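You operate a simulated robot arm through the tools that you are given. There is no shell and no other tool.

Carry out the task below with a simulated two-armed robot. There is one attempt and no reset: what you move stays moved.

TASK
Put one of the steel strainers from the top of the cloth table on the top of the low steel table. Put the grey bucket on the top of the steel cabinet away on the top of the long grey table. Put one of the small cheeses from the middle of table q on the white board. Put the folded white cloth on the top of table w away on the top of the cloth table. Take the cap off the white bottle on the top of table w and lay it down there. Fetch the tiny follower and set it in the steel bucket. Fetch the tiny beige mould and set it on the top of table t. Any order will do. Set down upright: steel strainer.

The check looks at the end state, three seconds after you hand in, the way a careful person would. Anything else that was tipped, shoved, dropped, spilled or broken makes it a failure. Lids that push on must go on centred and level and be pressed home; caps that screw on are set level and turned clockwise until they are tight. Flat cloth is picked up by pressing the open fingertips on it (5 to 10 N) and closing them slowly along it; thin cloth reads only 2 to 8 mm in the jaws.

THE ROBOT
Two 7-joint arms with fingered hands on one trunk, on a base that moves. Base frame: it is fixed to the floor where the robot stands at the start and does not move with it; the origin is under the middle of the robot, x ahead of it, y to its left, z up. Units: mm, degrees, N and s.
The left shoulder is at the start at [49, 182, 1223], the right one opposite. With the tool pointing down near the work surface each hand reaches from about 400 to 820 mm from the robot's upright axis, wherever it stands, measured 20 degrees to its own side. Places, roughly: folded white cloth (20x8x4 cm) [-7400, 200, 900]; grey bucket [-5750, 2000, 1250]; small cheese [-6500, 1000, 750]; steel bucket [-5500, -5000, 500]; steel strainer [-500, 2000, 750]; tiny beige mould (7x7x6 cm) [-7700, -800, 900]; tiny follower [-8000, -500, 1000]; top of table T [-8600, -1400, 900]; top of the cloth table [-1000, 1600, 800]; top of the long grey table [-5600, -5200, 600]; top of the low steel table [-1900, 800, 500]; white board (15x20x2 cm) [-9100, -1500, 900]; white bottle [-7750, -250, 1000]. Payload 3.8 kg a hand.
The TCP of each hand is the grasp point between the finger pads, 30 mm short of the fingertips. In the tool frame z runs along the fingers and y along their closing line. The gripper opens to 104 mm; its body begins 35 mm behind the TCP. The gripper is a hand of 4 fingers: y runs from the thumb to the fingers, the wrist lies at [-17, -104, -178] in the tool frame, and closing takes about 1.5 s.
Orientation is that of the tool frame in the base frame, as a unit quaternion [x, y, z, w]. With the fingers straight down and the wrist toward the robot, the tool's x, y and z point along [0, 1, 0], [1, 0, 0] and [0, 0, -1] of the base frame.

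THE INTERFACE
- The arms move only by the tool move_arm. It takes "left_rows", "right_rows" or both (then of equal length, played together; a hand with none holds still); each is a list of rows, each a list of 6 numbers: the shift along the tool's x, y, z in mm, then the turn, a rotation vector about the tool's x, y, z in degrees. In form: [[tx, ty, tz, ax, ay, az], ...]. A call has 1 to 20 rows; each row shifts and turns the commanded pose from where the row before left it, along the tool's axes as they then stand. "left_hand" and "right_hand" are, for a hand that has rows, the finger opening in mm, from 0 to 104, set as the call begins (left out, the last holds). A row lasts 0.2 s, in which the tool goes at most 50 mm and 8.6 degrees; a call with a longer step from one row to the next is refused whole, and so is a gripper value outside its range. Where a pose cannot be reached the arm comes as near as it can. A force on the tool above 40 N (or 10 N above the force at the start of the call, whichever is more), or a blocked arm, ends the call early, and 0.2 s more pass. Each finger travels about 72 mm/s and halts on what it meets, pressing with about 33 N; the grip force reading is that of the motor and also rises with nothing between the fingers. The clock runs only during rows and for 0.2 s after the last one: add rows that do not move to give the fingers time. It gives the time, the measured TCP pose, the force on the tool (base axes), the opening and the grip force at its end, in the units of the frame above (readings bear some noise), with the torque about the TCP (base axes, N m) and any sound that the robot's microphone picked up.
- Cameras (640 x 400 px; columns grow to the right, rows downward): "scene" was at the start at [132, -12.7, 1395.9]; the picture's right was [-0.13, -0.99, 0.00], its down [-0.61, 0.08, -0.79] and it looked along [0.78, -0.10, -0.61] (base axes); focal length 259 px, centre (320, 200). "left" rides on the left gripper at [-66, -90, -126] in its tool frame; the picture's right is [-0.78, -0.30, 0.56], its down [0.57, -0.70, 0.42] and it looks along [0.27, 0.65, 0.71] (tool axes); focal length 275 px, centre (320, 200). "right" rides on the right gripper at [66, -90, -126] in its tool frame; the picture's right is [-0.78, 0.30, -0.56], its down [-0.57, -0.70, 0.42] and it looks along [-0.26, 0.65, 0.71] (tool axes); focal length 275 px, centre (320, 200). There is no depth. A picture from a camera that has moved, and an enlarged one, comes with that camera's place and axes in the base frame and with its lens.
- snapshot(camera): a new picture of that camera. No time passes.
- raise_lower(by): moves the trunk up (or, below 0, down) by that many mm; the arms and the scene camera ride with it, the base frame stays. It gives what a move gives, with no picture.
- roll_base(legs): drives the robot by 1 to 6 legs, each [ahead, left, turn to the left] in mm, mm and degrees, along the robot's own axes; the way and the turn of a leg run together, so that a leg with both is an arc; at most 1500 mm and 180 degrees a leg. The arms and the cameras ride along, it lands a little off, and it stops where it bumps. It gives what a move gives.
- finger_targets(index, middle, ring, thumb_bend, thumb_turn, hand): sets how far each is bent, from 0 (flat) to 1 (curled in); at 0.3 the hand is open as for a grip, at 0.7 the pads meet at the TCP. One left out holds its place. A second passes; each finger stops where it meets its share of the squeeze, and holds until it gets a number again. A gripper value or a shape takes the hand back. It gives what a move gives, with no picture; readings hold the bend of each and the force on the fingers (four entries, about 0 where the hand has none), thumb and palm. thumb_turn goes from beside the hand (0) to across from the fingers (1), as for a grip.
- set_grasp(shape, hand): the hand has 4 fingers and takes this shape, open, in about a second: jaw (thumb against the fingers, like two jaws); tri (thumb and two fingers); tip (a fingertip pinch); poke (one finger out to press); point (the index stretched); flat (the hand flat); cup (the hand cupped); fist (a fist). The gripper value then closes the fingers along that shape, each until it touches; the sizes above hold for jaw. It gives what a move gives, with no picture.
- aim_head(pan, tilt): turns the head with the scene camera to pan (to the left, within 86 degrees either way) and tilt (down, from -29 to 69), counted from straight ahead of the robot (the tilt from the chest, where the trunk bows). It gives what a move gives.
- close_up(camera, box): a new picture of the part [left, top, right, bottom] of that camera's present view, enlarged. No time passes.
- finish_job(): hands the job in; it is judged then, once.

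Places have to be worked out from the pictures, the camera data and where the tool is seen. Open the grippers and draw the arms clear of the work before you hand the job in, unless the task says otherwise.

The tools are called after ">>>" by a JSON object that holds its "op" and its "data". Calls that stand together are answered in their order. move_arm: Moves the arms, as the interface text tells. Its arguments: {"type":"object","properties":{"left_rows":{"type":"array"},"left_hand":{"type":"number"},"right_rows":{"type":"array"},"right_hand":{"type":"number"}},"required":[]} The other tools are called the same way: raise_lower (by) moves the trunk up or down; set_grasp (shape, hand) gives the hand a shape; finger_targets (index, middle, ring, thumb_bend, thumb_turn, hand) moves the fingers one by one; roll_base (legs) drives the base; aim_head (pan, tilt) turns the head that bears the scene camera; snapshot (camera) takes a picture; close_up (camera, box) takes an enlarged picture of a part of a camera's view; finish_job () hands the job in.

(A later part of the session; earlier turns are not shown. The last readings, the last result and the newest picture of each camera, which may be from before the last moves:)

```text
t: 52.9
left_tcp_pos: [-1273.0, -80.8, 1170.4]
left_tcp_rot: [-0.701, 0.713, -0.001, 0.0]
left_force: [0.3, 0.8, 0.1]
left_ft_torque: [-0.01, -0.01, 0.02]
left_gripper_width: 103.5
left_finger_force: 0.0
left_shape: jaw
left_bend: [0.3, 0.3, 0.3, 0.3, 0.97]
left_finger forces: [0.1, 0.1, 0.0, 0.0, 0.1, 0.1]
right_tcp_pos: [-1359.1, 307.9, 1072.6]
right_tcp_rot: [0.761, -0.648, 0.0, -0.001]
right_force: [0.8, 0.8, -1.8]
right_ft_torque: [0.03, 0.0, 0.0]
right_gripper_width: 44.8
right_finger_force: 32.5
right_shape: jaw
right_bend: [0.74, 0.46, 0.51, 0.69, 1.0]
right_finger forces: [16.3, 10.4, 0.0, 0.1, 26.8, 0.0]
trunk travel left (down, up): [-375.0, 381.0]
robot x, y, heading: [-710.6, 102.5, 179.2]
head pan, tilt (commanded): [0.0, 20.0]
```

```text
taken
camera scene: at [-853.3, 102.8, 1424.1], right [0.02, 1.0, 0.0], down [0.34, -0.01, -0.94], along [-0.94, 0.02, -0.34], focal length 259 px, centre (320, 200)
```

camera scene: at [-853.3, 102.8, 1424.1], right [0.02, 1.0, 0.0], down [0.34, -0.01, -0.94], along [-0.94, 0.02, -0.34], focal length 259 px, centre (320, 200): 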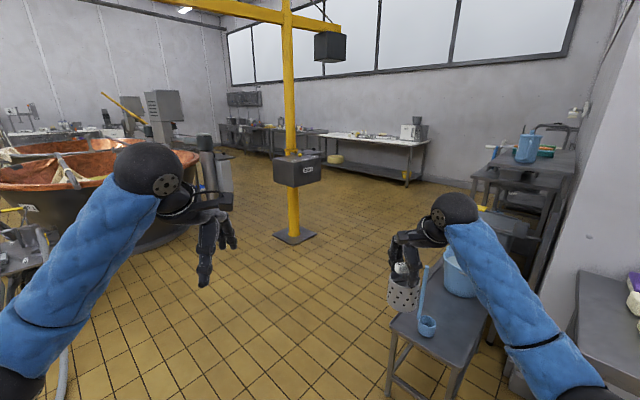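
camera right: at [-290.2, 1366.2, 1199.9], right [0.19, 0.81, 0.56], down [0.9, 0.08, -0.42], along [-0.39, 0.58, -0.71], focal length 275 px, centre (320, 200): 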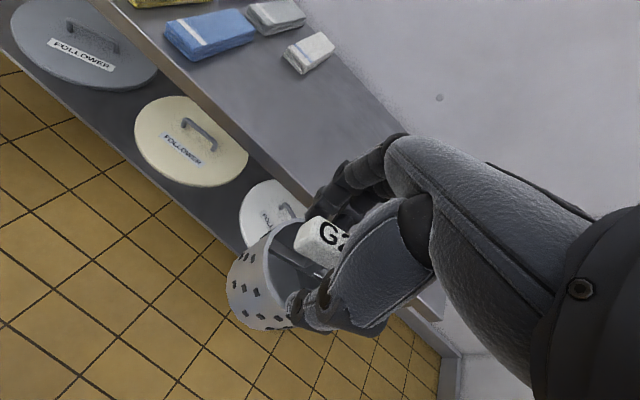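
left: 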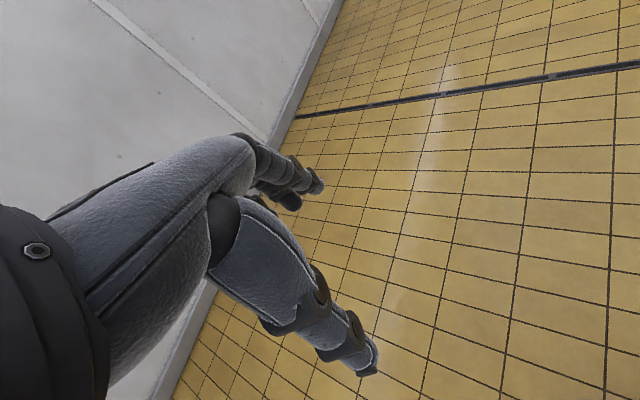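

The low table holds a blue bucket and a ladle standing on it. I zoom in to find free room on its top.

>>> {"op": "aim_head", "data": {"pan": -30, "tilt": 35}}

>>> {"op": "close_up", "data": {"camera": "scene", "box": [220, 100, 412, 220]}}

>>> {"op": "snapshot", "data": {"camera": "right"}}

```text
t: 53.9
left_tcp_pos: [-1272.8, -80.1, 1169.2]
left_tcp_rot: [-0.701, 0.713, 0.0, -0.001]
left_force: [-1.0, 0.0, 0.1]
left_ft_torque: [0.02, -0.02, 0.02]
left_gripper_width: 103.6
left_finger_force: 0.1
left_shape: jaw
left_bend: [0.3, 0.3, 0.3, 0.3, 0.97]
left_finger forces: [0.0, 0.1, 0.0, 0.1, 0.0, 0.0]
right_tcp_pos: [-1358.2, 306.5, 1074.8]
right_tcp_rot: [0.761, -0.648, 0.0, 0.0]
right_force: [-0.5, 0.1, -1.9]
right_ft_torque: [0.01, -0.02, -0.01]
right_gripper_width: 44.8
right_finger_force: 33.3
right_shape: jaw
right_bend: [0.74, 0.46, 0.51, 0.69, 1.0]
right_finger forces: [16.3, 10.4, 0.1, 0.0, 26.6, 0.0]
trunk travel left (down, up): [-375.0, 381.0]
robot x, y, heading: [-708.3, 96.0, 178.9]
head pan, tilt (commanded): [-30.0, 35.0]
```

```text
3.33 times, centred on (316, 160) of scene
camera zoom: at [-835.7, 146.4, 1400.3], right [0.51, 0.86, 0.0], down [0.49, -0.29, -0.82], along [-0.7, 0.42, -0.57], focal length 864 px, centre (333, 333)
```

zoom: 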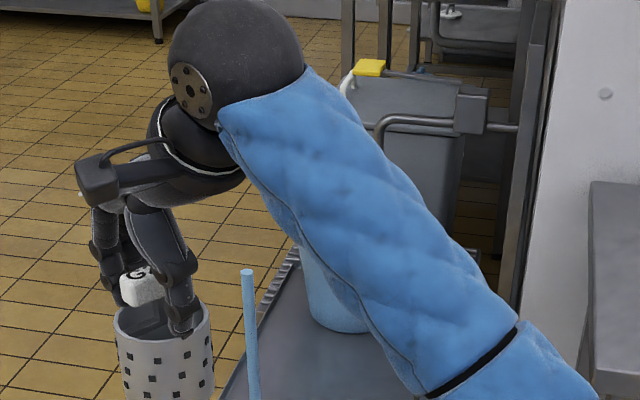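

```text
taken
camera right: at [-1259.1, 255.7, 1199.9], right [-0.41, 0.72, 0.56], down [0.6, 0.68, -0.42], along [-0.68, 0.16, -0.71], focal length 275 px, centre (320, 200)
```

right: 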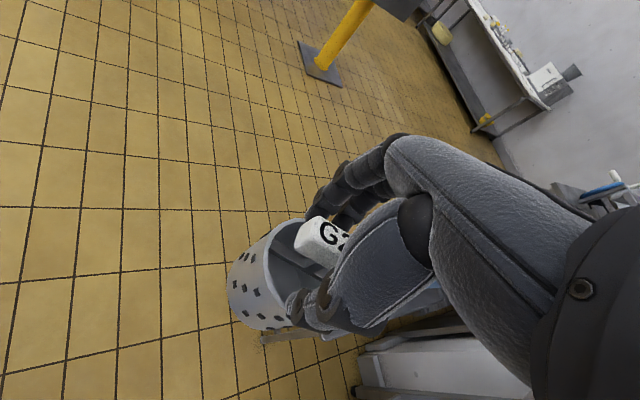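

The table top is about 300 wide, running at 135°, with the ladle near its end and the blue bucket at mid-length; free room lies between, near [-1780, 735]. I go round to its open long side and face it.

>>> {"op": "roll_base", "data": {"legs": [[300, 230, 0], [1250, 0, 0], [0, 0, -134]]}}

>>> {"op": "aim_head", "data": {"pan": 0, "tilt": 35}}

>>> {"op": "snapshot", "data": {"camera": "scene"}}

```text
t: 67.8
left_tcp_pos: [-1969.4, 423.7, 1170.9]
left_tcp_rot: [0.411, 0.912, 0.0, 0.0]
left_force: [0.3, 0.1, 0.3]
left_ft_torque: [0.0, 0.03, -0.01]
left_gripper_width: 103.7
left_finger_force: 0.0
left_shape: jaw
left_bend: [0.3, 0.3, 0.3, 0.3, 0.97]
left_finger forces: [0.1, 0.0, 0.0, 0.0, 0.0, 0.0]
right_tcp_pos: [-1646.4, 193.6, 1074.6]
right_tcp_rot: [0.33, 0.944, 0.0, 0.0]
right_force: [-0.1, 0.7, -1.2]
right_ft_torque: [0.01, -0.01, 0.02]
right_gripper_width: 28.9
right_finger_force: 32.8
right_shape: jaw
right_bend: [0.76, 0.55, 0.51, 0.84, 1.0]
right_finger forces: [12.4, 0.4, 0.1, 0.0, 7.6, 0.0]
trunk travel left (down, up): [-375.0, 381.0]
robot x, y, heading: [-2261.6, -85.6, 41.7]
head pan, tilt (commanded): [-30.0, 35.0]
```

```text
t: 68.8
left_tcp_pos: [-1969.8, 425.5, 1169.8]
left_tcp_rot: [0.412, 0.911, 0.0, 0.0]
left_force: [-0.1, 1.0, -1.3]
left_ft_torque: [0.01, 0.0, -0.03]
left_gripper_width: 103.7
left_finger_force: 0.0
left_shape: jaw
left_bend: [0.3, 0.3, 0.3, 0.3, 0.97]
left_finger forces: [0.0, 0.0, 0.0, 0.0, 0.0, 0.0]
right_tcp_pos: [-1645.2, 193.3, 1073.4]
right_tcp_rot: [0.329, 0.944, 0.0, 0.001]
right_force: [0.0, -0.6, -1.3]
right_ft_torque: [-0.02, 0.02, 0.02]
right_gripper_width: 29.0
right_finger_force: 32.8
right_shape: jaw
right_bend: [0.76, 0.55, 0.51, 0.84, 1.0]
right_finger forces: [12.4, 0.3, 0.1, 0.0, 7.6, 0.0]
trunk travel left (down, up): [-375.0, 381.0]
robot x, y, heading: [-2262.6, -88.0, 41.3]
head pan, tilt (commanded): [0.0, 35.0]
```

```text
taken
camera scene: at [-2160.7, -1.1, 1400.3], right [0.66, -0.75, 0.0], down [-0.43, -0.38, -0.82], along [0.61, 0.54, -0.57], focal length 259 px, centre (320, 200)
```

scene: 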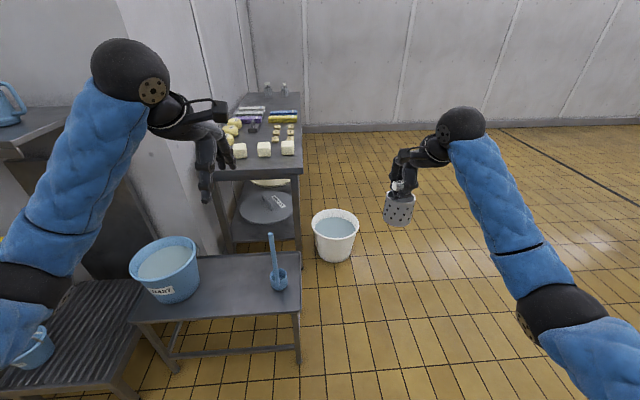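

The grip shifted in the turn (opening now 29 mm). I check how the strainer hangs.

>>> {"op": "snapshot", "data": {"camera": "right"}}

>>> {"op": "close_up", "data": {"camera": "scene", "box": [320, 100, 480, 200]}}

>>> {"op": "close_up", "data": {"camera": "scene", "box": [100, 220, 340, 370]}}

```text
taken
camera right: at [-1752.8, 164.2, 1199.8], right [0.79, -0.25, 0.56], down [0.01, -0.91, -0.42], along [0.61, 0.34, -0.71], focal length 275 px, centre (320, 200)
```

right: 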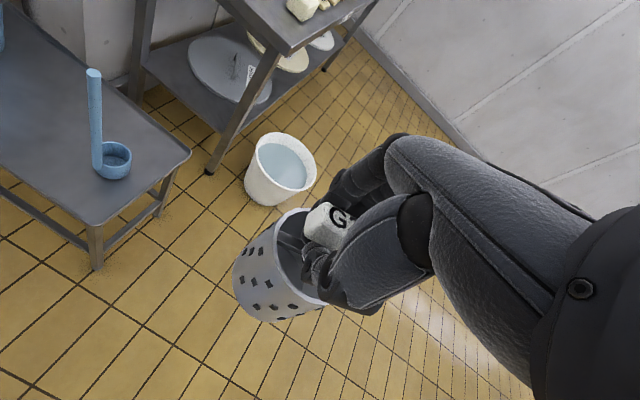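

```text
4.00 times, centred on (400, 150) of scene
camera zoom: at [-2160.7, -1.1, 1400.3], right [0.66, -0.75, 0.0], down [-0.43, -0.38, -0.82], along [0.61, 0.54, -0.57], focal length 1037 px, centre (0, 400)
```

zoom: 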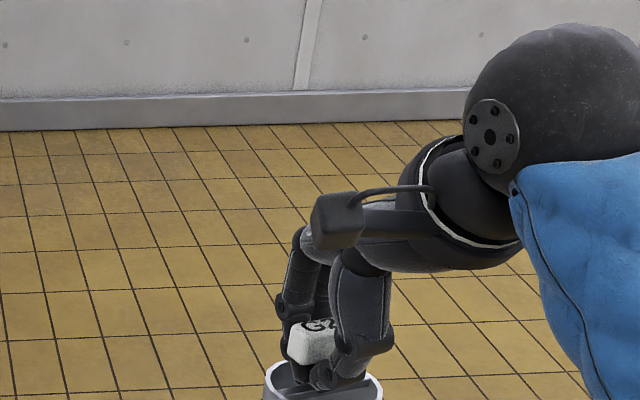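

```text
2.67 times, centred on (220, 295) of scene
camera zoom: at [-2160.7, -1.1, 1400.3], right [0.66, -0.75, 0.0], down [-0.43, -0.38, -0.82], along [0.61, 0.54, -0.57], focal length 692 px, centre (587, -53)
```

zoom: 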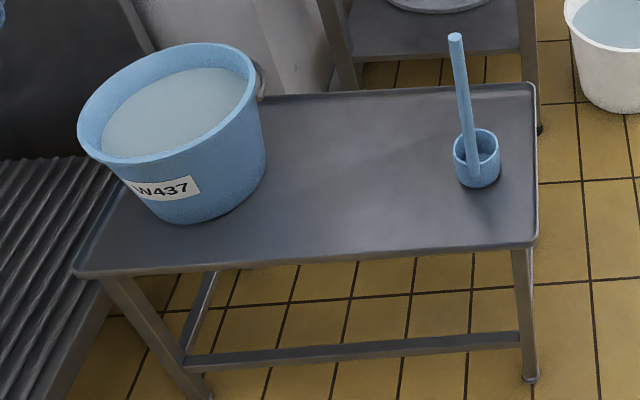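

The strainer still hangs on its stem. Something ribbed stands at the low table's left; I look there before choosing where to stand.

>>> {"op": "aim_head", "data": {"pan": 45, "tilt": 35}}

>>> {"op": "snapshot", "data": {"camera": "scene"}}

```text
t: 69.9
left_tcp_pos: [-1969.5, 424.6, 1170.4]
left_tcp_rot: [0.412, 0.911, -0.001, 0.0]
left_force: [-0.1, -0.1, -1.5]
left_ft_torque: [0.02, 0.0, 0.02]
left_gripper_width: 103.7
left_finger_force: 0.1
left_shape: jaw
left_bend: [0.3, 0.3, 0.3, 0.3, 0.97]
left_finger forces: [0.0, 0.0, 0.0, 0.0, 0.1, 0.0]
right_tcp_pos: [-1645.6, 193.4, 1074.6]
right_tcp_rot: [0.33, 0.944, -0.001, 0.0]
right_force: [-0.5, 0.2, -1.3]
right_ft_torque: [-0.01, 0.03, 0.04]
right_gripper_width: 28.8
right_finger_force: 32.8
right_shape: jaw
right_bend: [0.76, 0.55, 0.51, 0.84, 1.0]
right_finger forces: [12.4, 0.3, 0.1, 0.1, 7.6, 0.0]
trunk travel left (down, up): [-375.0, 381.0]
robot x, y, heading: [-2259.8, -89.6, 41.6]
head pan, tilt (commanded): [45.0, 35.0]
```

```text
taken
camera scene: at [-2221.2, 28.7, 1400.3], right [1.0, -0.06, 0.0], down [-0.04, -0.57, -0.82], along [0.05, 0.82, -0.57], focal length 259 px, centre (320, 200)
```

scene: 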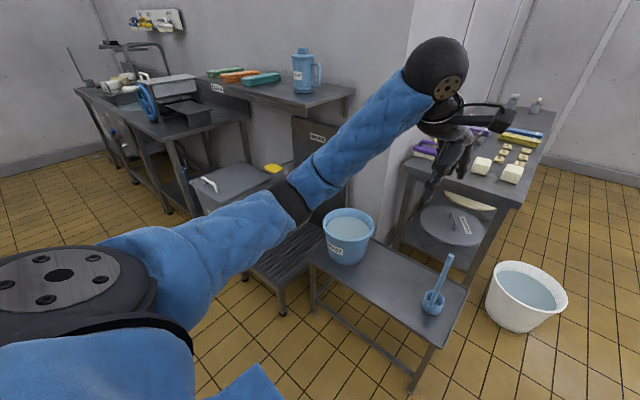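

The rack at the left has its front leg near [-2394, 892]. I stand so that the free spot lies straight ahead and keep clear of it.

>>> {"op": "roll_base", "data": {"legs": [[0, 300, 0], [270, 40, 3]]}}

>>> {"op": "aim_head", "data": {"pan": 0, "tilt": 50}}

>>> {"op": "snapshot", "data": {"camera": "scene"}}

```text
t: 73.4
left_tcp_pos: [-2028.7, 875.8, 1169.5]
left_tcp_rot: [0.385, 0.923, 0.0, 0.0]
left_force: [-0.5, 0.4, 0.8]
left_ft_torque: [-0.02, 0.01, 0.0]
left_gripper_width: 103.4
left_finger_force: 0.0
left_shape: jaw
left_bend: [0.3, 0.3, 0.3, 0.3, 0.97]
left_finger forces: [0.0, 0.1, 0.0, 0.0, 0.0, 0.1]
right_tcp_pos: [-1691.2, 664.7, 1074.2]
right_tcp_rot: [0.302, 0.953, -0.001, 0.0]
right_force: [-0.1, 0.3, -1.4]
right_ft_torque: [-0.03, 0.01, 0.02]
right_gripper_width: 28.9
right_finger_force: 32.7
right_shape: jaw
right_bend: [0.76, 0.55, 0.51, 0.84, 1.0]
right_finger forces: [12.4, 0.2, 0.0, 0.1, 7.7, 0.0]
trunk travel left (down, up): [-375.0, 381.0]
robot x, y, heading: [-2290.5, 345.2, 44.8]
head pan, tilt (commanded): [45.0, 35.0]
```

```text
t: 74.5
left_tcp_pos: [-2030.7, 874.8, 1170.2]
left_tcp_rot: [0.384, 0.923, 0.001, 0.0]
left_force: [0.6, 0.9, 0.4]
left_ft_torque: [0.0, -0.03, -0.01]
left_gripper_width: 103.6
left_finger_force: 0.1
left_shape: jaw
left_bend: [0.3, 0.3, 0.3, 0.3, 0.97]
left_finger forces: [0.1, 0.0, 0.1, 0.0, 0.0, 0.1]
right_tcp_pos: [-1693.4, 665.2, 1073.6]
right_tcp_rot: [0.302, 0.953, -0.001, 0.0]
right_force: [0.3, -0.4, -1.5]
right_ft_torque: [0.03, -0.01, 0.04]
right_gripper_width: 29.0
right_finger_force: 33.4
right_shape: jaw
right_bend: [0.76, 0.55, 0.51, 0.84, 1.0]
right_finger forces: [12.5, 0.3, 0.1, 0.0, 7.7, 0.1]
trunk travel left (down, up): [-375.0, 381.0]
robot x, y, heading: [-2290.6, 342.2, 44.8]
head pan, tilt (commanded): [0.0, 50.0]
```

```text
taken
camera scene: at [-2203.8, 431.2, 1378.6], right [0.7, -0.71, 0.0], down [-0.54, -0.54, -0.64], along [0.46, 0.45, -0.77], focal length 259 px, centre (320, 200)
```

scene: 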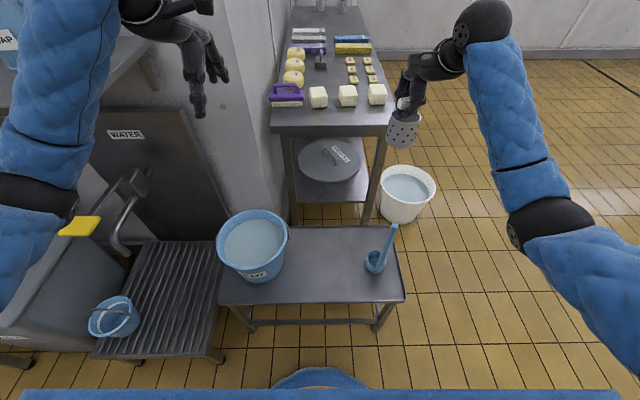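

The free gap between bucket and ladle is at about [-1850, 716], the top at z≈460. I move the strainer above it, then lower the trunk.

>>> {"op": "move_arm", "data": {"right_rows": [[20, -8, 0, 0, 0, 0], [30, -9, 0, 0, 0, 0], [35, -10, 0, 0, 0, 0], [35, -10, 0, 0, 0, 0], [25, -8, 0, 0, 0, 0], [12, -4, 0, 0, 0, 0]]}}

>>> {"op": "raise_lower", "data": {"by": -300}}

>>> {"op": "snapshot", "data": {"camera": "scene"}}

>>> {"op": "snapshot", "data": {"camera": "right"}}

```text
t: 75.9
left_tcp_pos: [-2030.7, 875.6, 1170.3]
left_tcp_rot: [0.386, 0.923, 0.0, 0.0]
left_force: [0.4, 0.1, -0.3]
left_ft_torque: [0.02, -0.03, 0.0]
left_gripper_width: 103.5
left_finger_force: 0.0
left_shape: jaw
left_bend: [0.3, 0.3, 0.3, 0.3, 0.97]
left_finger forces: [0.0, 0.0, 0.0, 0.0, 0.1, 0.0]
right_tcp_pos: [-1849.7, 713.6, 1074.1]
right_tcp_rot: [0.304, 0.953, 0.0, -0.001]
right_force: [0.4, -0.3, -2.4]
right_ft_torque: [-0.03, -0.01, 0.02]
right_gripper_width: 28.8
right_finger_force: 32.9
right_shape: jaw
right_bend: [0.76, 0.55, 0.51, 0.84, 1.0]
right_finger forces: [12.6, 0.3, 0.1, 0.0, 7.7, 0.0]
trunk travel left (down, up): [-375.0, 381.0]
robot x, y, heading: [-2290.6, 348.0, 44.7]
head pan, tilt (commanded): [0.0, 50.0]
```

```text
t: 78.9
left_tcp_pos: [-2030.0, 875.4, 869.8]
left_tcp_rot: [0.385, 0.923, 0.0, -0.001]
left_force: [0.3, -0.1, 0.5]
left_ft_torque: [0.0, -0.03, 0.03]
left_gripper_width: 103.6
left_finger_force: 0.0
left_shape: jaw
left_bend: [0.3, 0.3, 0.3, 0.3, 0.97]
left_finger forces: [0.1, 0.0, 0.0, 0.1, 0.1, 0.0]
right_tcp_pos: [-1849.4, 714.7, 775.0]
right_tcp_rot: [0.302, 0.953, 0.0, 0.0]
right_force: [0.2, -1.1, -2.8]
right_ft_torque: [0.01, 0.01, -0.06]
right_gripper_width: 28.8
right_finger_force: 33.4
right_shape: jaw
right_bend: [0.76, 0.55, 0.51, 0.84, 1.0]
right_finger forces: [12.1, 0.8, 0.1, 0.0, 7.5, 0.0]
trunk travel left (down, up): [-75.0, 681.0]
robot x, y, heading: [-2290.8, 345.5, 44.9]
head pan, tilt (commanded): [0.0, 50.0]
```

```text
taken
camera scene: at [-2102.3, 531.8, 1068.1], right [0.7, -0.71, 0.0], down [-0.54, -0.54, -0.64], along [0.46, 0.45, -0.77], focal length 259 px, centre (320, 200)
```

scene: 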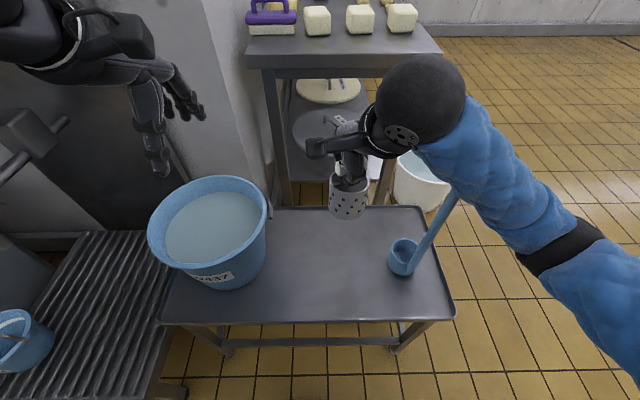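

```text
taken
camera right: at [-1955.2, 678.1, 900.3], right [0.8, -0.21, 0.56], down [0.06, -0.9, -0.42], along [0.59, 0.38, -0.71], focal length 275 px, centre (320, 200)
```

right: 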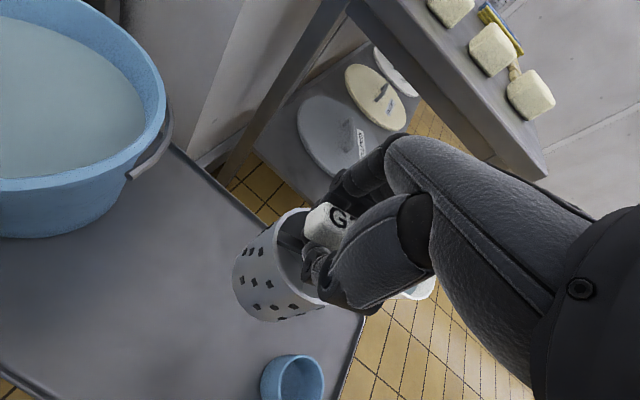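

The strainer is above the free spot with clearance on both sides. I lower the hand most of the way and check.

>>> {"op": "move_arm", "data": {"right_rows": [[0, 0, 25, 0, 0, 0], [0, 0, 35, 0, 0, 0], [0, 0, 35, 0, 0, 0], [0, 0, 30, 0, 0, 0], [0, 0, 20, 0, 0, 0]]}}

>>> {"op": "close_up", "data": {"camera": "scene", "box": [240, 130, 480, 280]}}

>>> {"op": "snapshot", "data": {"camera": "right"}}

```text
t: 80.1
left_tcp_pos: [-2030.4, 874.9, 869.2]
left_tcp_rot: [0.385, 0.923, 0.0, 0.0]
left_force: [-0.1, -0.4, -0.1]
left_ft_torque: [0.0, 0.01, 0.0]
left_gripper_width: 103.6
left_finger_force: 0.1
left_shape: jaw
left_bend: [0.3, 0.3, 0.3, 0.3, 0.97]
left_finger forces: [0.1, 0.0, 0.1, 0.0, 0.1, 0.0]
right_tcp_pos: [-1850.1, 713.3, 629.7]
right_tcp_rot: [0.302, 0.953, -0.001, 0.0]
right_force: [0.2, 0.4, -0.9]
right_ft_torque: [-0.02, 0.01, -0.02]
right_gripper_width: 28.6
right_finger_force: 33.1
right_shape: jaw
right_bend: [0.76, 0.55, 0.51, 0.84, 1.0]
right_finger forces: [12.2, 1.0, 0.0, 0.1, 7.6, 0.0]
trunk travel left (down, up): [-75.0, 681.0]
robot x, y, heading: [-2291.9, 343.3, 44.8]
head pan, tilt (commanded): [0.0, 50.0]
```

```text
2.67 times, centred on (360, 205) of scene
camera zoom: at [-2102.0, 532.1, 1067.9], right [0.7, -0.71, 0.0], down [-0.54, -0.54, -0.64], along [0.46, 0.45, -0.77], focal length 692 px, centre (213, 187)
```

zoom: 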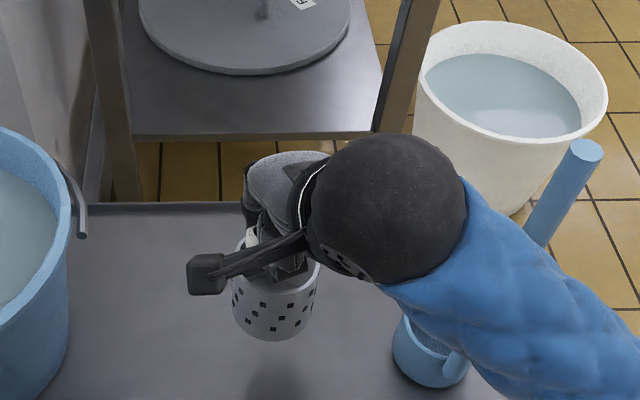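

```text
taken
camera right: at [-1955.4, 678.1, 754.8], right [0.8, -0.2, 0.56], down [0.06, -0.9, -0.42], along [0.59, 0.38, -0.71], focal length 275 px, centre (320, 200)
```

right: 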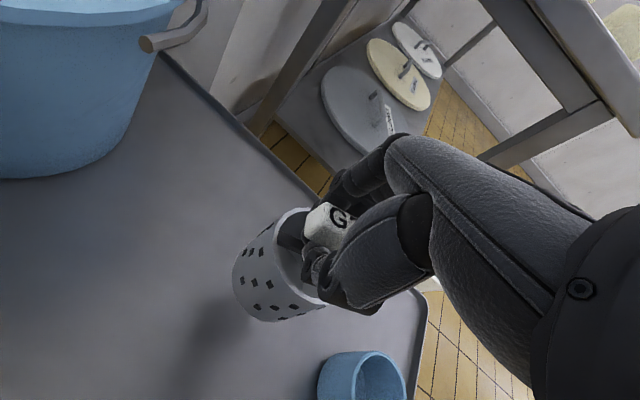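

Clear on both sides; no force yet. I go on down in small steps watching the force.

>>> {"op": "move_arm", "data": {"right_rows": [[0, 0, 15, 0, 0, 0], [0, 0, 15, 0, 0, 0], [0, 0, 6, 0, 0, 0], [0, 0, 0, 0, 0, 0]]}}

>>> {"op": "snapshot", "data": {"camera": "right"}}

>>> {"op": "close_up", "data": {"camera": "scene", "box": [240, 150, 480, 300]}}

```text
t: 81.1
left_tcp_pos: [-2030.2, 875.9, 869.1]
left_tcp_rot: [0.385, 0.923, 0.0, 0.001]
left_force: [-0.4, -0.2, -0.8]
left_ft_torque: [0.02, 0.02, 0.0]
left_gripper_width: 103.7
left_finger_force: 0.1
left_shape: jaw
left_bend: [0.3, 0.3, 0.3, 0.3, 0.97]
left_finger forces: [0.0, 0.1, 0.0, 0.0, 0.0, 0.0]
right_tcp_pos: [-1848.4, 713.6, 593.3]
right_tcp_rot: [0.302, 0.953, -0.001, -0.001]
right_force: [-0.2, 1.0, -1.8]
right_ft_torque: [0.01, -0.04, 0.0]
right_gripper_width: 29.0
right_finger_force: 33.3
right_shape: jaw
right_bend: [0.76, 0.55, 0.51, 0.84, 1.0]
right_finger forces: [12.3, 0.9, 0.0, 0.0, 7.7, 0.0]
trunk travel left (down, up): [-75.0, 681.0]
robot x, y, heading: [-2291.6, 344.4, 44.5]
head pan, tilt (commanded): [0.0, 50.0]
```

```text
taken
camera right: at [-1954.9, 677.7, 719.0], right [0.8, -0.2, 0.56], down [0.06, -0.9, -0.42], along [0.59, 0.38, -0.71], focal length 275 px, centre (320, 200)
```

right: 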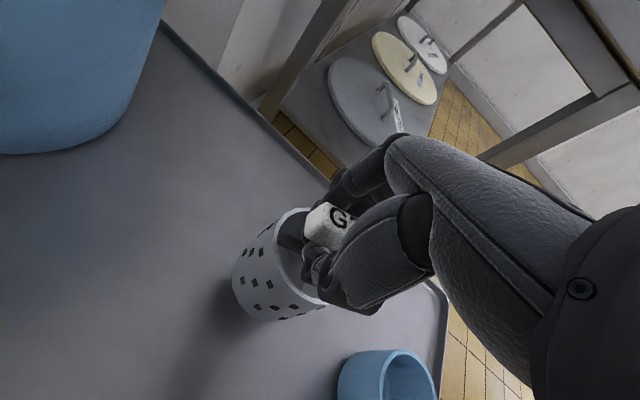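

```text
2.67 times, centred on (360, 225) of scene
camera zoom: at [-2102.0, 532.1, 1067.9], right [0.7, -0.71, 0.0], down [-0.54, -0.54, -0.64], along [0.46, 0.45, -0.77], focal length 692 px, centre (213, 133)
```

zoom: 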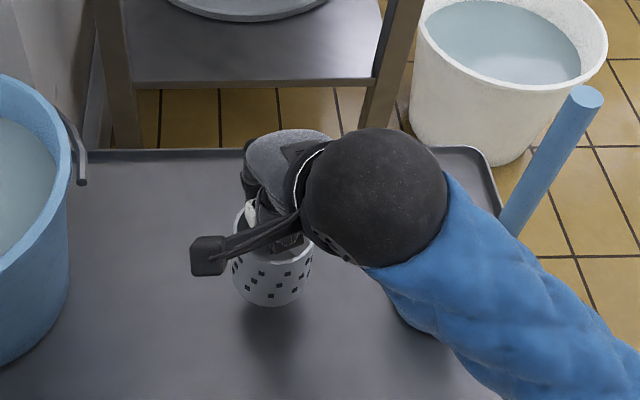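

The shadow is closing on the strainer's foot; a bit further down.

>>> {"op": "move_arm", "data": {"right_rows": [[0, 0, 5, 0, 0, 0], [0, 0, 5, 0, 0, 0], [0, 0, 5, 0, 0, 0], [0, 0, 0, 0, 0, 0]]}}

>>> {"op": "move_arm", "data": {"right_rows": [[0, 0, 4, 0, 0, 0], [0, 0, 4, 0, 0, 0], [0, 0, 0, 0, 0, 0]]}}

>>> {"op": "snapshot", "data": {"camera": "right"}}

```text
t: 82.1
left_tcp_pos: [-2029.2, 874.8, 870.0]
left_tcp_rot: [0.385, 0.923, 0.001, 0.0]
left_force: [0.9, -0.4, 0.2]
left_ft_torque: [-0.02, 0.03, 0.05]
left_gripper_width: 103.4
left_finger_force: 0.1
left_shape: jaw
left_bend: [0.3, 0.3, 0.3, 0.3, 0.97]
left_finger forces: [0.0, 0.1, 0.0, 0.0, 0.1, 0.0]
right_tcp_pos: [-1848.4, 713.4, 578.8]
right_tcp_rot: [0.302, 0.953, 0.0, 0.0]
right_force: [-0.8, 0.1, -0.8]
right_ft_torque: [-0.02, 0.01, 0.0]
right_gripper_width: 29.1
right_finger_force: 32.7
right_shape: jaw
right_bend: [0.76, 0.55, 0.51, 0.84, 1.0]
right_finger forces: [12.3, 1.2, 0.0, 0.0, 7.7, 0.1]
trunk travel left (down, up): [-75.0, 681.0]
robot x, y, heading: [-2291.8, 345.6, 44.7]
head pan, tilt (commanded): [0.0, 50.0]
```

```text
t: 82.9
left_tcp_pos: [-2030.1, 874.3, 869.8]
left_tcp_rot: [0.385, 0.923, 0.001, 0.0]
left_force: [-0.1, -0.1, -0.3]
left_ft_torque: [0.0, -0.01, -0.03]
left_gripper_width: 103.7
left_finger_force: 0.1
left_shape: jaw
left_bend: [0.3, 0.3, 0.3, 0.3, 0.97]
left_finger forces: [0.0, 0.0, 0.0, 0.0, 0.0, 0.0]
right_tcp_pos: [-1849.0, 715.7, 570.7]
right_tcp_rot: [0.303, 0.953, -0.001, 0.0]
right_force: [-0.3, 0.2, -1.8]
right_ft_torque: [0.02, 0.0, -0.01]
right_gripper_width: 28.9
right_finger_force: 32.7
right_shape: jaw
right_bend: [0.76, 0.55, 0.51, 0.84, 1.0]
right_finger forces: [12.3, 1.1, 0.0, 0.0, 7.7, 0.1]
trunk travel left (down, up): [-75.0, 681.0]
robot x, y, heading: [-2290.5, 342.7, 44.6]
head pan, tilt (commanded): [0.0, 50.0]
```

```text
taken
camera right: at [-1954.8, 678.2, 695.8], right [0.8, -0.21, 0.56], down [0.06, -0.9, -0.42], along [0.59, 0.38, -0.71], focal length 275 px, centre (320, 200)
```

right: 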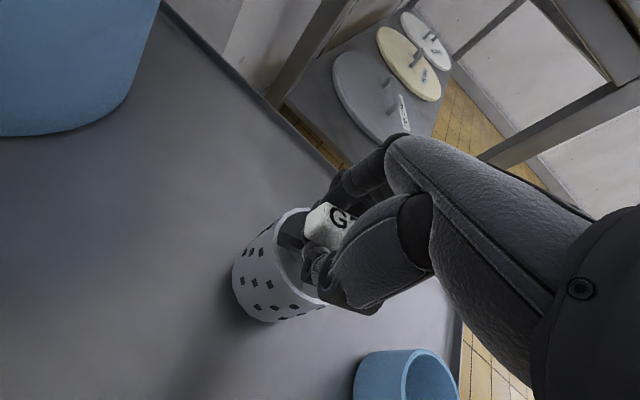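

Still no contact; I continue down in 4 mm steps.

>>> {"op": "move_arm", "data": {"right_rows": [[0, 0, 4, 0, 0, 0], [0, 0, 4, 0, 0, 0], [0, 0, 0, 0, 0, 0]]}}

>>> {"op": "move_arm", "data": {"right_rows": [[0, 0, 3, 0, 0, 0], [0, 0, 3, 0, 0, 0], [0, 0, 0, 0, 0, 0]]}}

>>> {"op": "snapshot", "data": {"camera": "right"}}

>>> {"op": "close_up", "data": {"camera": "scene", "box": [280, 200, 376, 260]}}

```text
t: 83.7
left_tcp_pos: [-2029.7, 874.2, 869.9]
left_tcp_rot: [0.386, 0.923, 0.0, 0.0]
left_force: [0.2, -0.1, 0.1]
left_ft_torque: [-0.01, 0.0, -0.01]
left_gripper_width: 103.9
left_finger_force: 0.1
left_shape: jaw
left_bend: [0.3, 0.3, 0.3, 0.3, 0.97]
left_finger forces: [0.1, 0.0, 0.0, 0.0, 0.0, 0.1]
right_tcp_pos: [-1849.5, 714.7, 561.7]
right_tcp_rot: [0.302, 0.953, -0.001, 0.0]
right_force: [0.3, 0.6, -1.3]
right_ft_torque: [0.0, 0.02, 0.01]
right_gripper_width: 28.7
right_finger_force: 33.4
right_shape: jaw
right_bend: [0.76, 0.55, 0.51, 0.84, 1.0]
right_finger forces: [12.3, 1.0, 0.1, 0.0, 7.7, 0.0]
trunk travel left (down, up): [-75.0, 681.0]
robot x, y, heading: [-2293.7, 344.2, 44.7]
head pan, tilt (commanded): [0.0, 50.0]
```

```text
t: 84.5
left_tcp_pos: [-2030.1, 874.0, 870.5]
left_tcp_rot: [0.386, 0.923, -0.001, 0.0]
left_force: [0.1, 1.4, 0.5]
left_ft_torque: [-0.01, -0.01, 0.03]
left_gripper_width: 103.9
left_finger_force: 0.0
left_shape: jaw
left_bend: [0.3, 0.3, 0.3, 0.3, 0.97]
left_finger forces: [0.0, 0.0, 0.1, 0.1, 0.0, 0.1]
right_tcp_pos: [-1849.9, 714.8, 558.0]
right_tcp_rot: [0.303, 0.953, 0.002, 0.0]
right_force: [-2.4, -1.7, 9.7]
right_ft_torque: [0.11, -0.04, 0.01]
right_gripper_width: 29.1
right_finger_force: 32.4
right_shape: jaw
right_bend: [0.76, 0.55, 0.51, 0.84, 1.0]
right_finger forces: [13.4, 4.0, 0.0, 0.0, 9.6, 0.0]
trunk travel left (down, up): [-75.0, 681.0]
robot x, y, heading: [-2292.2, 344.2, 44.8]
head pan, tilt (commanded): [0.0, 50.0]
```

```text
taken
camera right: at [-1955.7, 678.3, 683.6], right [0.8, -0.21, 0.56], down [0.06, -0.9, -0.43], along [0.59, 0.38, -0.71], focal length 275 px, centre (320, 200)
```

right: 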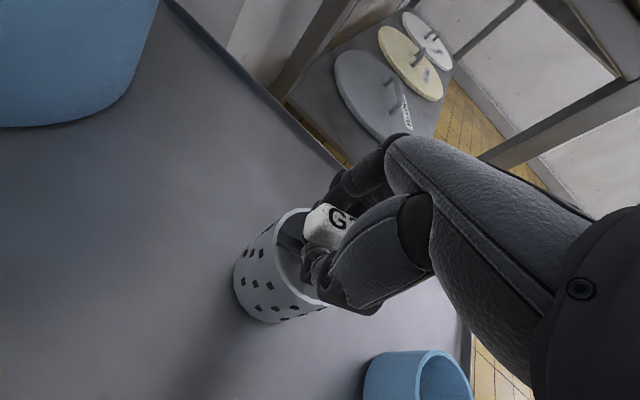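

```text
6.67 times, centred on (328, 230) of scene
camera zoom: at [-2102.9, 531.4, 1068.4], right [0.7, -0.71, 0.0], down [-0.54, -0.54, -0.64], along [0.46, 0.45, -0.77], focal length 1729 px, centre (267, 0)
```

zoom: 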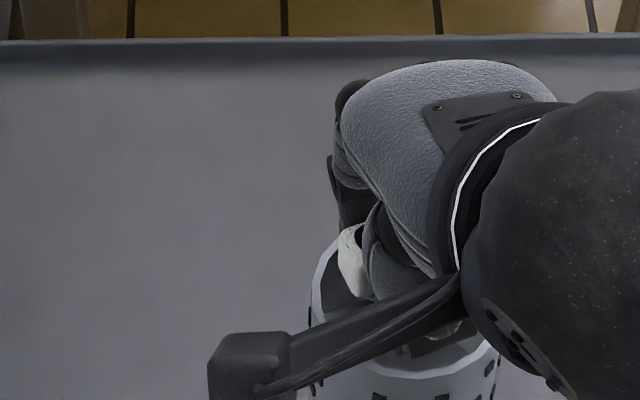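

Contact at TCP z≈558 with about 10 N. I ease off a millimetre and open the fingers gradually.

>>> {"op": "move_arm", "data": {"right_rows": [[0, 0, -1.5, 0, 0, 0], [0, 0, 0, 0, 0, 0], [0, 0, 0, 0, 0, 0]], "right_hand": 45}}

>>> {"op": "move_arm", "data": {"right_rows": [[0, 0, 0, 0, 0, 0], [0, 0, 0, 0, 0, 0], [0, 0, 0, 0, 0, 0], [0, 0, 0, 0, 0, 0], [0, 0, 0, 0, 0, 0]], "right_hand": 104}}

>>> {"op": "snapshot", "data": {"camera": "right"}}

```text
t: 85.3
left_tcp_pos: [-2029.7, 874.3, 871.3]
left_tcp_rot: [0.386, 0.923, 0.0, 0.0]
left_force: [0.0, 0.2, 0.1]
left_ft_torque: [0.02, 0.03, -0.02]
left_gripper_width: 103.6
left_finger_force: 0.2
left_shape: jaw
left_bend: [0.3, 0.3, 0.3, 0.3, 0.97]
left_finger forces: [0.0, 0.0, 0.0, 0.1, 0.1, 0.0]
right_tcp_pos: [-1848.7, 712.9, 560.5]
right_tcp_rot: [0.303, 0.953, 0.003, 0.0]
right_force: [-0.5, -0.5, 16.8]
right_ft_torque: [0.43, -0.14, -0.02]
right_gripper_width: 44.2
right_finger_force: 0.1
right_shape: jaw
right_bend: [0.75, 0.47, 0.44, 0.71, 1.0]
right_finger forces: [12.3, 4.5, 0.1, 0.0, 0.1, 0.0]
trunk travel left (down, up): [-75.0, 681.0]
robot x, y, heading: [-2289.9, 347.6, 44.8]
head pan, tilt (commanded): [0.0, 50.0]
```

```text
t: 86.5
left_tcp_pos: [-2030.7, 874.0, 869.2]
left_tcp_rot: [0.385, 0.923, 0.0, 0.0]
left_force: [0.2, 0.5, -0.7]
left_ft_torque: [0.02, -0.02, 0.03]
left_gripper_width: 103.5
left_finger_force: 0.1
left_shape: jaw
left_bend: [0.3, 0.3, 0.3, 0.3, 0.97]
left_finger forces: [0.0, 0.1, 0.1, 0.1, 0.0, 0.0]
right_tcp_pos: [-1849.3, 714.0, 557.9]
right_tcp_rot: [0.303, 0.953, -0.002, 0.0]
right_force: [0.2, -0.8, 0.1]
right_ft_torque: [-0.02, 0.0, -0.03]
right_gripper_width: 103.5
right_finger_force: 0.1
right_shape: jaw
right_bend: [0.3, 0.3, 0.3, 0.3, 0.97]
right_finger forces: [0.0, 0.0, 0.1, 0.1, 0.0, 0.0]
trunk travel left (down, up): [-75.0, 681.0]
robot x, y, heading: [-2290.1, 346.2, 44.7]
head pan, tilt (commanded): [0.0, 50.0]
```

```text
taken
camera right: at [-1955.1, 678.6, 683.0], right [0.8, -0.2, 0.56], down [0.06, -0.9, -0.42], along [0.59, 0.38, -0.71], focal length 275 px, centre (320, 200)
```

right: 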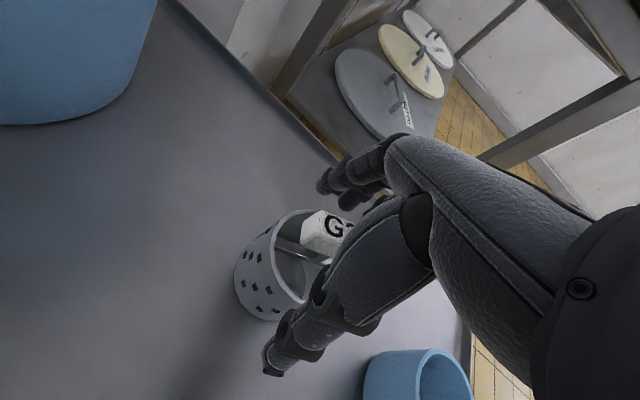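

Released; the strainer stands level. I lift the hand straight up and check.

>>> {"op": "move_arm", "data": {"right_rows": [[0, 0, -10, 0, 0, 0], [0, 0, -20, 0, 0, 0], [0, 0, -40, 0, 0, 0], [0, 0, -50, 0, 0, 0], [0, 0, -50, 0, 0, 0], [0, 0, -50, 0, 0, 0]]}}

>>> {"op": "close_up", "data": {"camera": "scene", "box": [200, 150, 480, 325]}}

>>> {"op": "snapshot", "data": {"camera": "right"}}

```text
t: 87.9
left_tcp_pos: [-2029.6, 875.1, 869.5]
left_tcp_rot: [0.385, 0.923, -0.001, 0.0]
left_force: [-0.2, -0.6, 0.3]
left_ft_torque: [-0.01, 0.01, -0.01]
left_gripper_width: 103.7
left_finger_force: 0.0
left_shape: jaw
left_bend: [0.3, 0.3, 0.3, 0.3, 0.97]
left_finger forces: [0.0, 0.0, 0.1, 0.1, 0.0, 0.0]
right_tcp_pos: [-1840.0, 727.3, 751.0]
right_tcp_rot: [0.304, 0.953, -0.001, -0.001]
right_force: [0.0, 0.6, 0.1]
right_ft_torque: [0.02, 0.02, 0.0]
right_gripper_width: 103.7
right_finger_force: 0.0
right_shape: jaw
right_bend: [0.3, 0.3, 0.3, 0.3, 0.97]
right_finger forces: [0.0, 0.0, 0.0, 0.0, 0.1, 0.0]
right hand out of reach, approached as far as the arm can: row 6
trunk travel left (down, up): [-75.0, 681.0]
robot x, y, heading: [-2292.0, 343.5, 44.3]
head pan, tilt (commanded): [0.0, 50.0]
```

```text
2.29 times, centred on (340, 238) of scene
camera zoom: at [-2101.1, 531.8, 1067.7], right [0.7, -0.71, 0.0], down [-0.55, -0.54, -0.64], along [0.46, 0.45, -0.77], focal length 593 px, centre (274, 114)
```

zoom: 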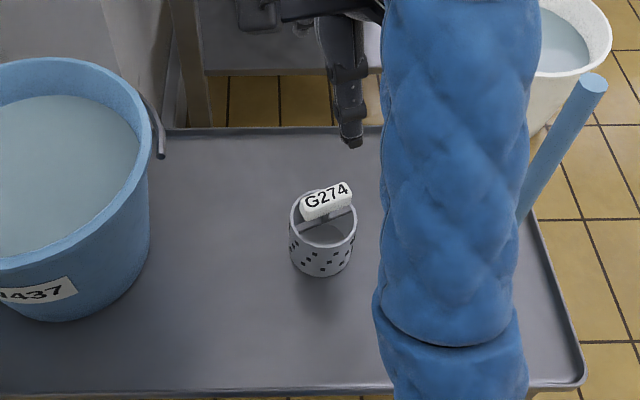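

```text
taken
camera right: at [-1944.5, 692.5, 876.9], right [0.8, -0.21, 0.56], down [0.06, -0.9, -0.42], along [0.59, 0.37, -0.71], focal length 275 px, centre (320, 200)
```

right: 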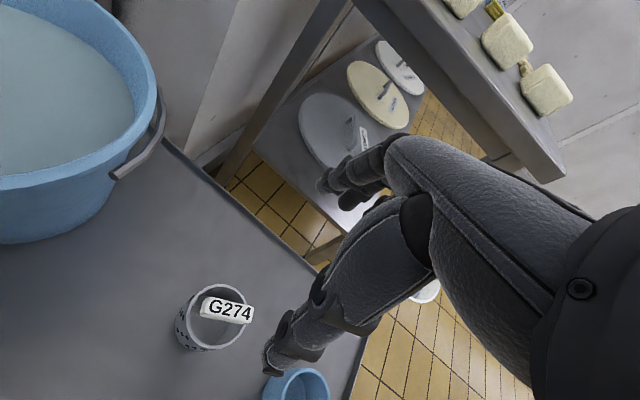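

The strainer stands upright on the low table, ladle and bucket untouched. I raise the trunk and look once more.

>>> {"op": "raise_lower", "data": {"by": 300}}

>>> {"op": "snapshot", "data": {"camera": "scene"}}

```text
t: 90.9
left_tcp_pos: [-2030.0, 875.2, 1169.4]
left_tcp_rot: [0.385, 0.923, -0.001, -0.001]
left_force: [0.3, -0.8, 0.4]
left_ft_torque: [0.03, 0.01, -0.01]
left_gripper_width: 103.8
left_finger_force: 0.0
left_shape: jaw
left_bend: [0.3, 0.3, 0.3, 0.3, 0.97]
left_finger forces: [0.0, 0.0, 0.1, 0.1, 0.0, 0.0]
right_tcp_pos: [-1839.7, 729.7, 1052.0]
right_tcp_rot: [0.304, 0.953, -0.001, 0.0]
right_force: [0.9, 0.2, -0.8]
right_ft_torque: [-0.01, -0.02, 0.01]
right_gripper_width: 103.9
right_finger_force: 0.0
right_shape: jaw
right_bend: [0.3, 0.3, 0.3, 0.3, 0.97]
right_finger forces: [0.0, 0.0, 0.0, 0.0, 0.0, 0.1]
trunk travel left (down, up): [-375.0, 381.0]
robot x, y, heading: [-2293.8, 347.0, 45.1]
head pan, tilt (commanded): [0.0, 50.0]
```

```text
taken
camera scene: at [-2203.7, 431.4, 1378.5], right [0.7, -0.71, 0.0], down [-0.54, -0.54, -0.64], along [0.46, 0.45, -0.77], focal length 259 px, centre (320, 200)
```

scene: 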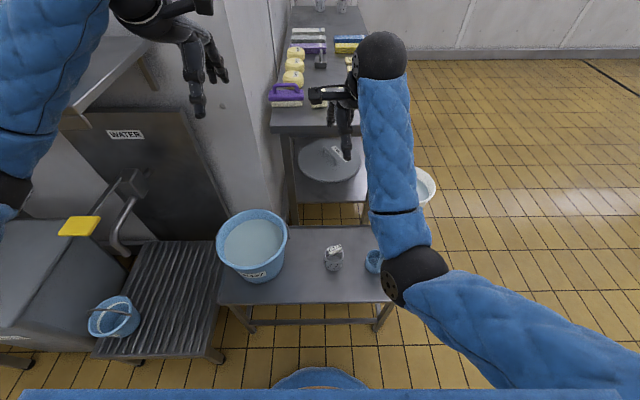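

The strainer job is done. I back away, bring the right arm back to its ready pose, and turn toward the -x end of the room.

>>> {"op": "roll_base", "data": {"legs": [[-400, -100, 0]]}}

>>> {"op": "move_arm", "data": {"right_rows": [[-20, -10, -20, 0, 0, 2], [-30, -10, -30, 0, 0, 2], [-35, -10, -30, 0, 0, 2], [-35, -10, -30, 0, 0, 2], [-35, -5, -20, 0, 0, 2], [-20, -3, -15, 0, 0, 0]]}}

>>> {"op": "roll_base", "data": {"legs": [[0, 0, 135]]}}

>>> {"op": "aim_head", "data": {"pan": 0, "tilt": 12}}

>>> {"op": "snapshot", "data": {"camera": "scene"}}

```text
t: 93.5
left_tcp_pos: [-2246.5, 521.2, 1171.1]
left_tcp_rot: [0.384, 0.923, -0.001, 0.0]
left_force: [-0.3, 0.1, 0.4]
left_ft_torque: [-0.01, -0.03, 0.04]
left_gripper_width: 103.7
left_finger_force: 0.1
left_shape: jaw
left_bend: [0.3, 0.3, 0.3, 0.3, 0.97]
left_finger forces: [0.0, 0.0, 0.0, 0.0, 0.1, 0.1]
right_tcp_pos: [-2058.2, 374.1, 1053.2]
right_tcp_rot: [0.302, 0.953, 0.0, 0.0]
right_force: [1.7, 0.0, -0.3]
right_ft_torque: [0.0, 0.0, 0.04]
right_gripper_width: 104.2
right_finger_force: 0.1
right_shape: jaw
right_bend: [0.3, 0.3, 0.3, 0.3, 0.97]
right_finger forces: [0.0, 0.0, 0.0, 0.0, 0.0, 0.0]
trunk travel left (down, up): [-375.0, 381.0]
robot x, y, heading: [-2508.7, -6.9, 44.7]
head pan, tilt (commanded): [0.0, 50.0]
```

```text
t: 94.9
left_tcp_pos: [-2247.2, 521.7, 1168.6]
left_tcp_rot: [0.384, 0.923, 0.0, 0.0]
left_force: [-0.7, 0.5, 0.1]
left_ft_torque: [-0.03, -0.04, 0.01]
left_gripper_width: 103.6
left_finger_force: 0.1
left_shape: jaw
left_bend: [0.3, 0.3, 0.3, 0.3, 0.97]
left_finger forces: [0.1, 0.0, 0.1, 0.0, 0.0, 0.0]
right_tcp_pos: [-1934.1, 239.1, 1186.6]
right_tcp_rot: [0.384, 0.923, 0.0, 0.0]
right_force: [0.4, 0.8, 0.3]
right_ft_torque: [-0.01, 0.02, -0.03]
right_gripper_width: 104.0
right_finger_force: 0.1
right_shape: jaw
right_bend: [0.3, 0.3, 0.3, 0.3, 0.97]
right_finger forces: [0.0, 0.0, 0.0, 0.0, 0.0, 0.1]
right hand out of reach, approached as far as the arm can: row 4, 5, 6
trunk travel left (down, up): [-375.0, 381.0]
robot x, y, heading: [-2506.5, -8.1, 44.7]
head pan, tilt (commanded): [0.0, 50.0]
```

```text
t: 100.8
left_tcp_pos: [-3076.7, -171.2, 1170.3]
left_tcp_rot: [-0.688, 0.726, 0.0, 0.0]
left_force: [-0.6, 0.8, 0.9]
left_ft_torque: [-0.01, -0.02, -0.03]
left_gripper_width: 103.4
left_finger_force: 0.1
left_shape: jaw
left_bend: [0.3, 0.3, 0.3, 0.3, 0.97]
left_finger forces: [0.0, 0.0, 0.0, 0.1, 0.0, 0.0]
right_tcp_pos: [-3075.6, 249.8, 1187.9]
right_tcp_rot: [-0.688, 0.725, 0.0, 0.001]
right_force: [-0.9, 0.2, 0.2]
right_ft_torque: [-0.01, 0.01, 0.03]
right_gripper_width: 103.7
right_finger_force: 0.0
right_shape: jaw
right_bend: [0.3, 0.3, 0.3, 0.3, 0.97]
right_finger forces: [0.0, 0.1, 0.0, 0.0, 0.0, 0.0]
trunk travel left (down, up): [-375.0, 381.0]
robot x, y, heading: [-2507.6, -10.7, 177.1]
head pan, tilt (commanded): [0.0, 50.0]
```

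```text
t: 101.8
left_tcp_pos: [-3075.0, -171.2, 1170.1]
left_tcp_rot: [-0.687, 0.726, 0.0, -0.001]
left_force: [0.0, 0.0, 0.3]
left_ft_torque: [0.01, -0.01, -0.03]
left_gripper_width: 103.6
left_finger_force: 0.1
left_shape: jaw
left_bend: [0.3, 0.3, 0.3, 0.3, 0.97]
left_finger forces: [0.0, 0.1, 0.0, 0.0, 0.0, 0.1]
right_tcp_pos: [-3076.0, 249.2, 1188.0]
right_tcp_rot: [-0.688, 0.725, 0.0, 0.001]
right_force: [-0.2, 0.1, -0.2]
right_ft_torque: [-0.02, 0.01, -0.02]
right_gripper_width: 104.0
right_finger_force: 0.2
right_shape: jaw
right_bend: [0.3, 0.3, 0.3, 0.3, 0.97]
right_finger forces: [0.1, 0.0, 0.0, 0.0, 0.0, 0.1]
trunk travel left (down, up): [-375.0, 381.0]
robot x, y, heading: [-2511.4, -6.1, 176.7]
head pan, tilt (commanded): [0.0, 12.0]
```

```text
taken
camera scene: at [-2649.4, -2.9, 1437.1], right [0.05, 1.0, 0.0], down [0.21, -0.01, -0.98], along [-0.98, 0.05, -0.21], focal length 259 px, centre (320, 200)
```

scene: 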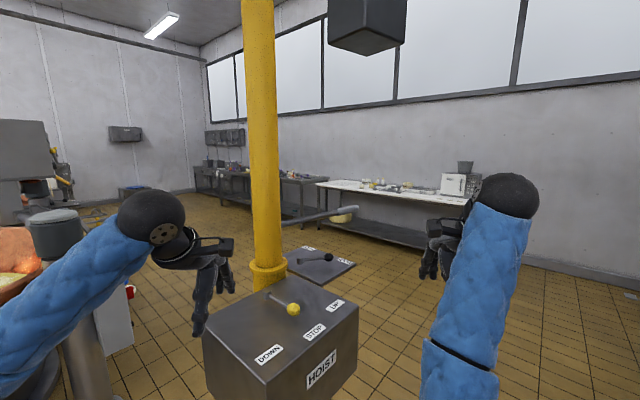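

The hoist post with its control box stands straight ahead. I turn right to pass it along the wall side.

>>> {"op": "roll_base", "data": {"legs": [[0, 0, -40], [1300, 0, 0]]}}

>>> {"op": "aim_head", "data": {"pan": 30, "tilt": 15}}

>>> {"op": "snapshot", "data": {"camera": "scene"}}

```text
t: 110.1
left_tcp_pos: [-3997.4, 1092.4, 1171.0]
left_tcp_rot: [-0.407, 0.914, 0.0, 0.0]
left_force: [-0.3, -0.5, 0.5]
left_ft_torque: [-0.01, 0.02, 0.02]
left_gripper_width: 103.8
left_finger_force: 0.1
left_shape: jaw
left_bend: [0.3, 0.3, 0.3, 0.3, 0.97]
left_finger forces: [0.0, 0.1, 0.0, 0.0, 0.0, 0.0]
right_tcp_pos: [-3733.4, 1420.1, 1188.1]
right_tcp_rot: [-0.407, 0.913, 0.0, 0.0]
right_force: [-0.2, -0.7, -0.3]
right_ft_torque: [0.01, 0.02, -0.01]
right_gripper_width: 103.7
right_finger_force: 0.0
right_shape: jaw
right_bend: [0.3, 0.3, 0.3, 0.3, 0.97]
right_finger forces: [0.1, 0.1, 0.0, 0.0, 0.0, 0.0]
trunk travel left (down, up): [-375.0, 381.0]
robot x, y, heading: [-3455.4, 859.8, 137.8]
head pan, tilt (commanded): [0.0, 12.0]
```

```text
t: 111.1
left_tcp_pos: [-3996.2, 1092.5, 1170.5]
left_tcp_rot: [-0.406, 0.914, -0.001, 0.0]
left_force: [0.2, 0.5, 1.0]
left_ft_torque: [0.04, 0.05, 0.02]
left_gripper_width: 103.7
left_finger_force: 0.0
left_shape: jaw
left_bend: [0.3, 0.3, 0.3, 0.3, 0.97]
left_finger forces: [0.0, 0.1, 0.0, 0.0, 0.0, 0.1]
right_tcp_pos: [-3732.5, 1421.0, 1188.4]
right_tcp_rot: [-0.406, 0.914, 0.0, 0.001]
right_force: [-1.0, 0.0, 0.6]
right_ft_torque: [-0.02, -0.01, 0.0]
right_gripper_width: 104.0
right_finger_force: 0.1
right_shape: jaw
right_bend: [0.3, 0.3, 0.3, 0.3, 0.97]
right_finger forces: [0.0, 0.1, 0.0, 0.0, 0.0, 0.1]
trunk travel left (down, up): [-375.0, 381.0]
robot x, y, heading: [-3454.4, 858.7, 137.8]
head pan, tilt (commanded): [30.0, 15.0]
```

```text
taken
camera scene: at [-3580.8, 911.7, 1432.3], right [0.21, 0.98, 0.0], down [0.25, -0.05, -0.97], along [-0.94, 0.2, -0.26], focal length 259 px, centre (320, 200)
```

scene: 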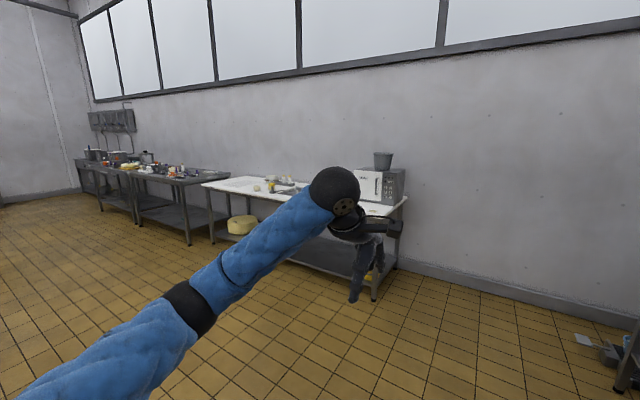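

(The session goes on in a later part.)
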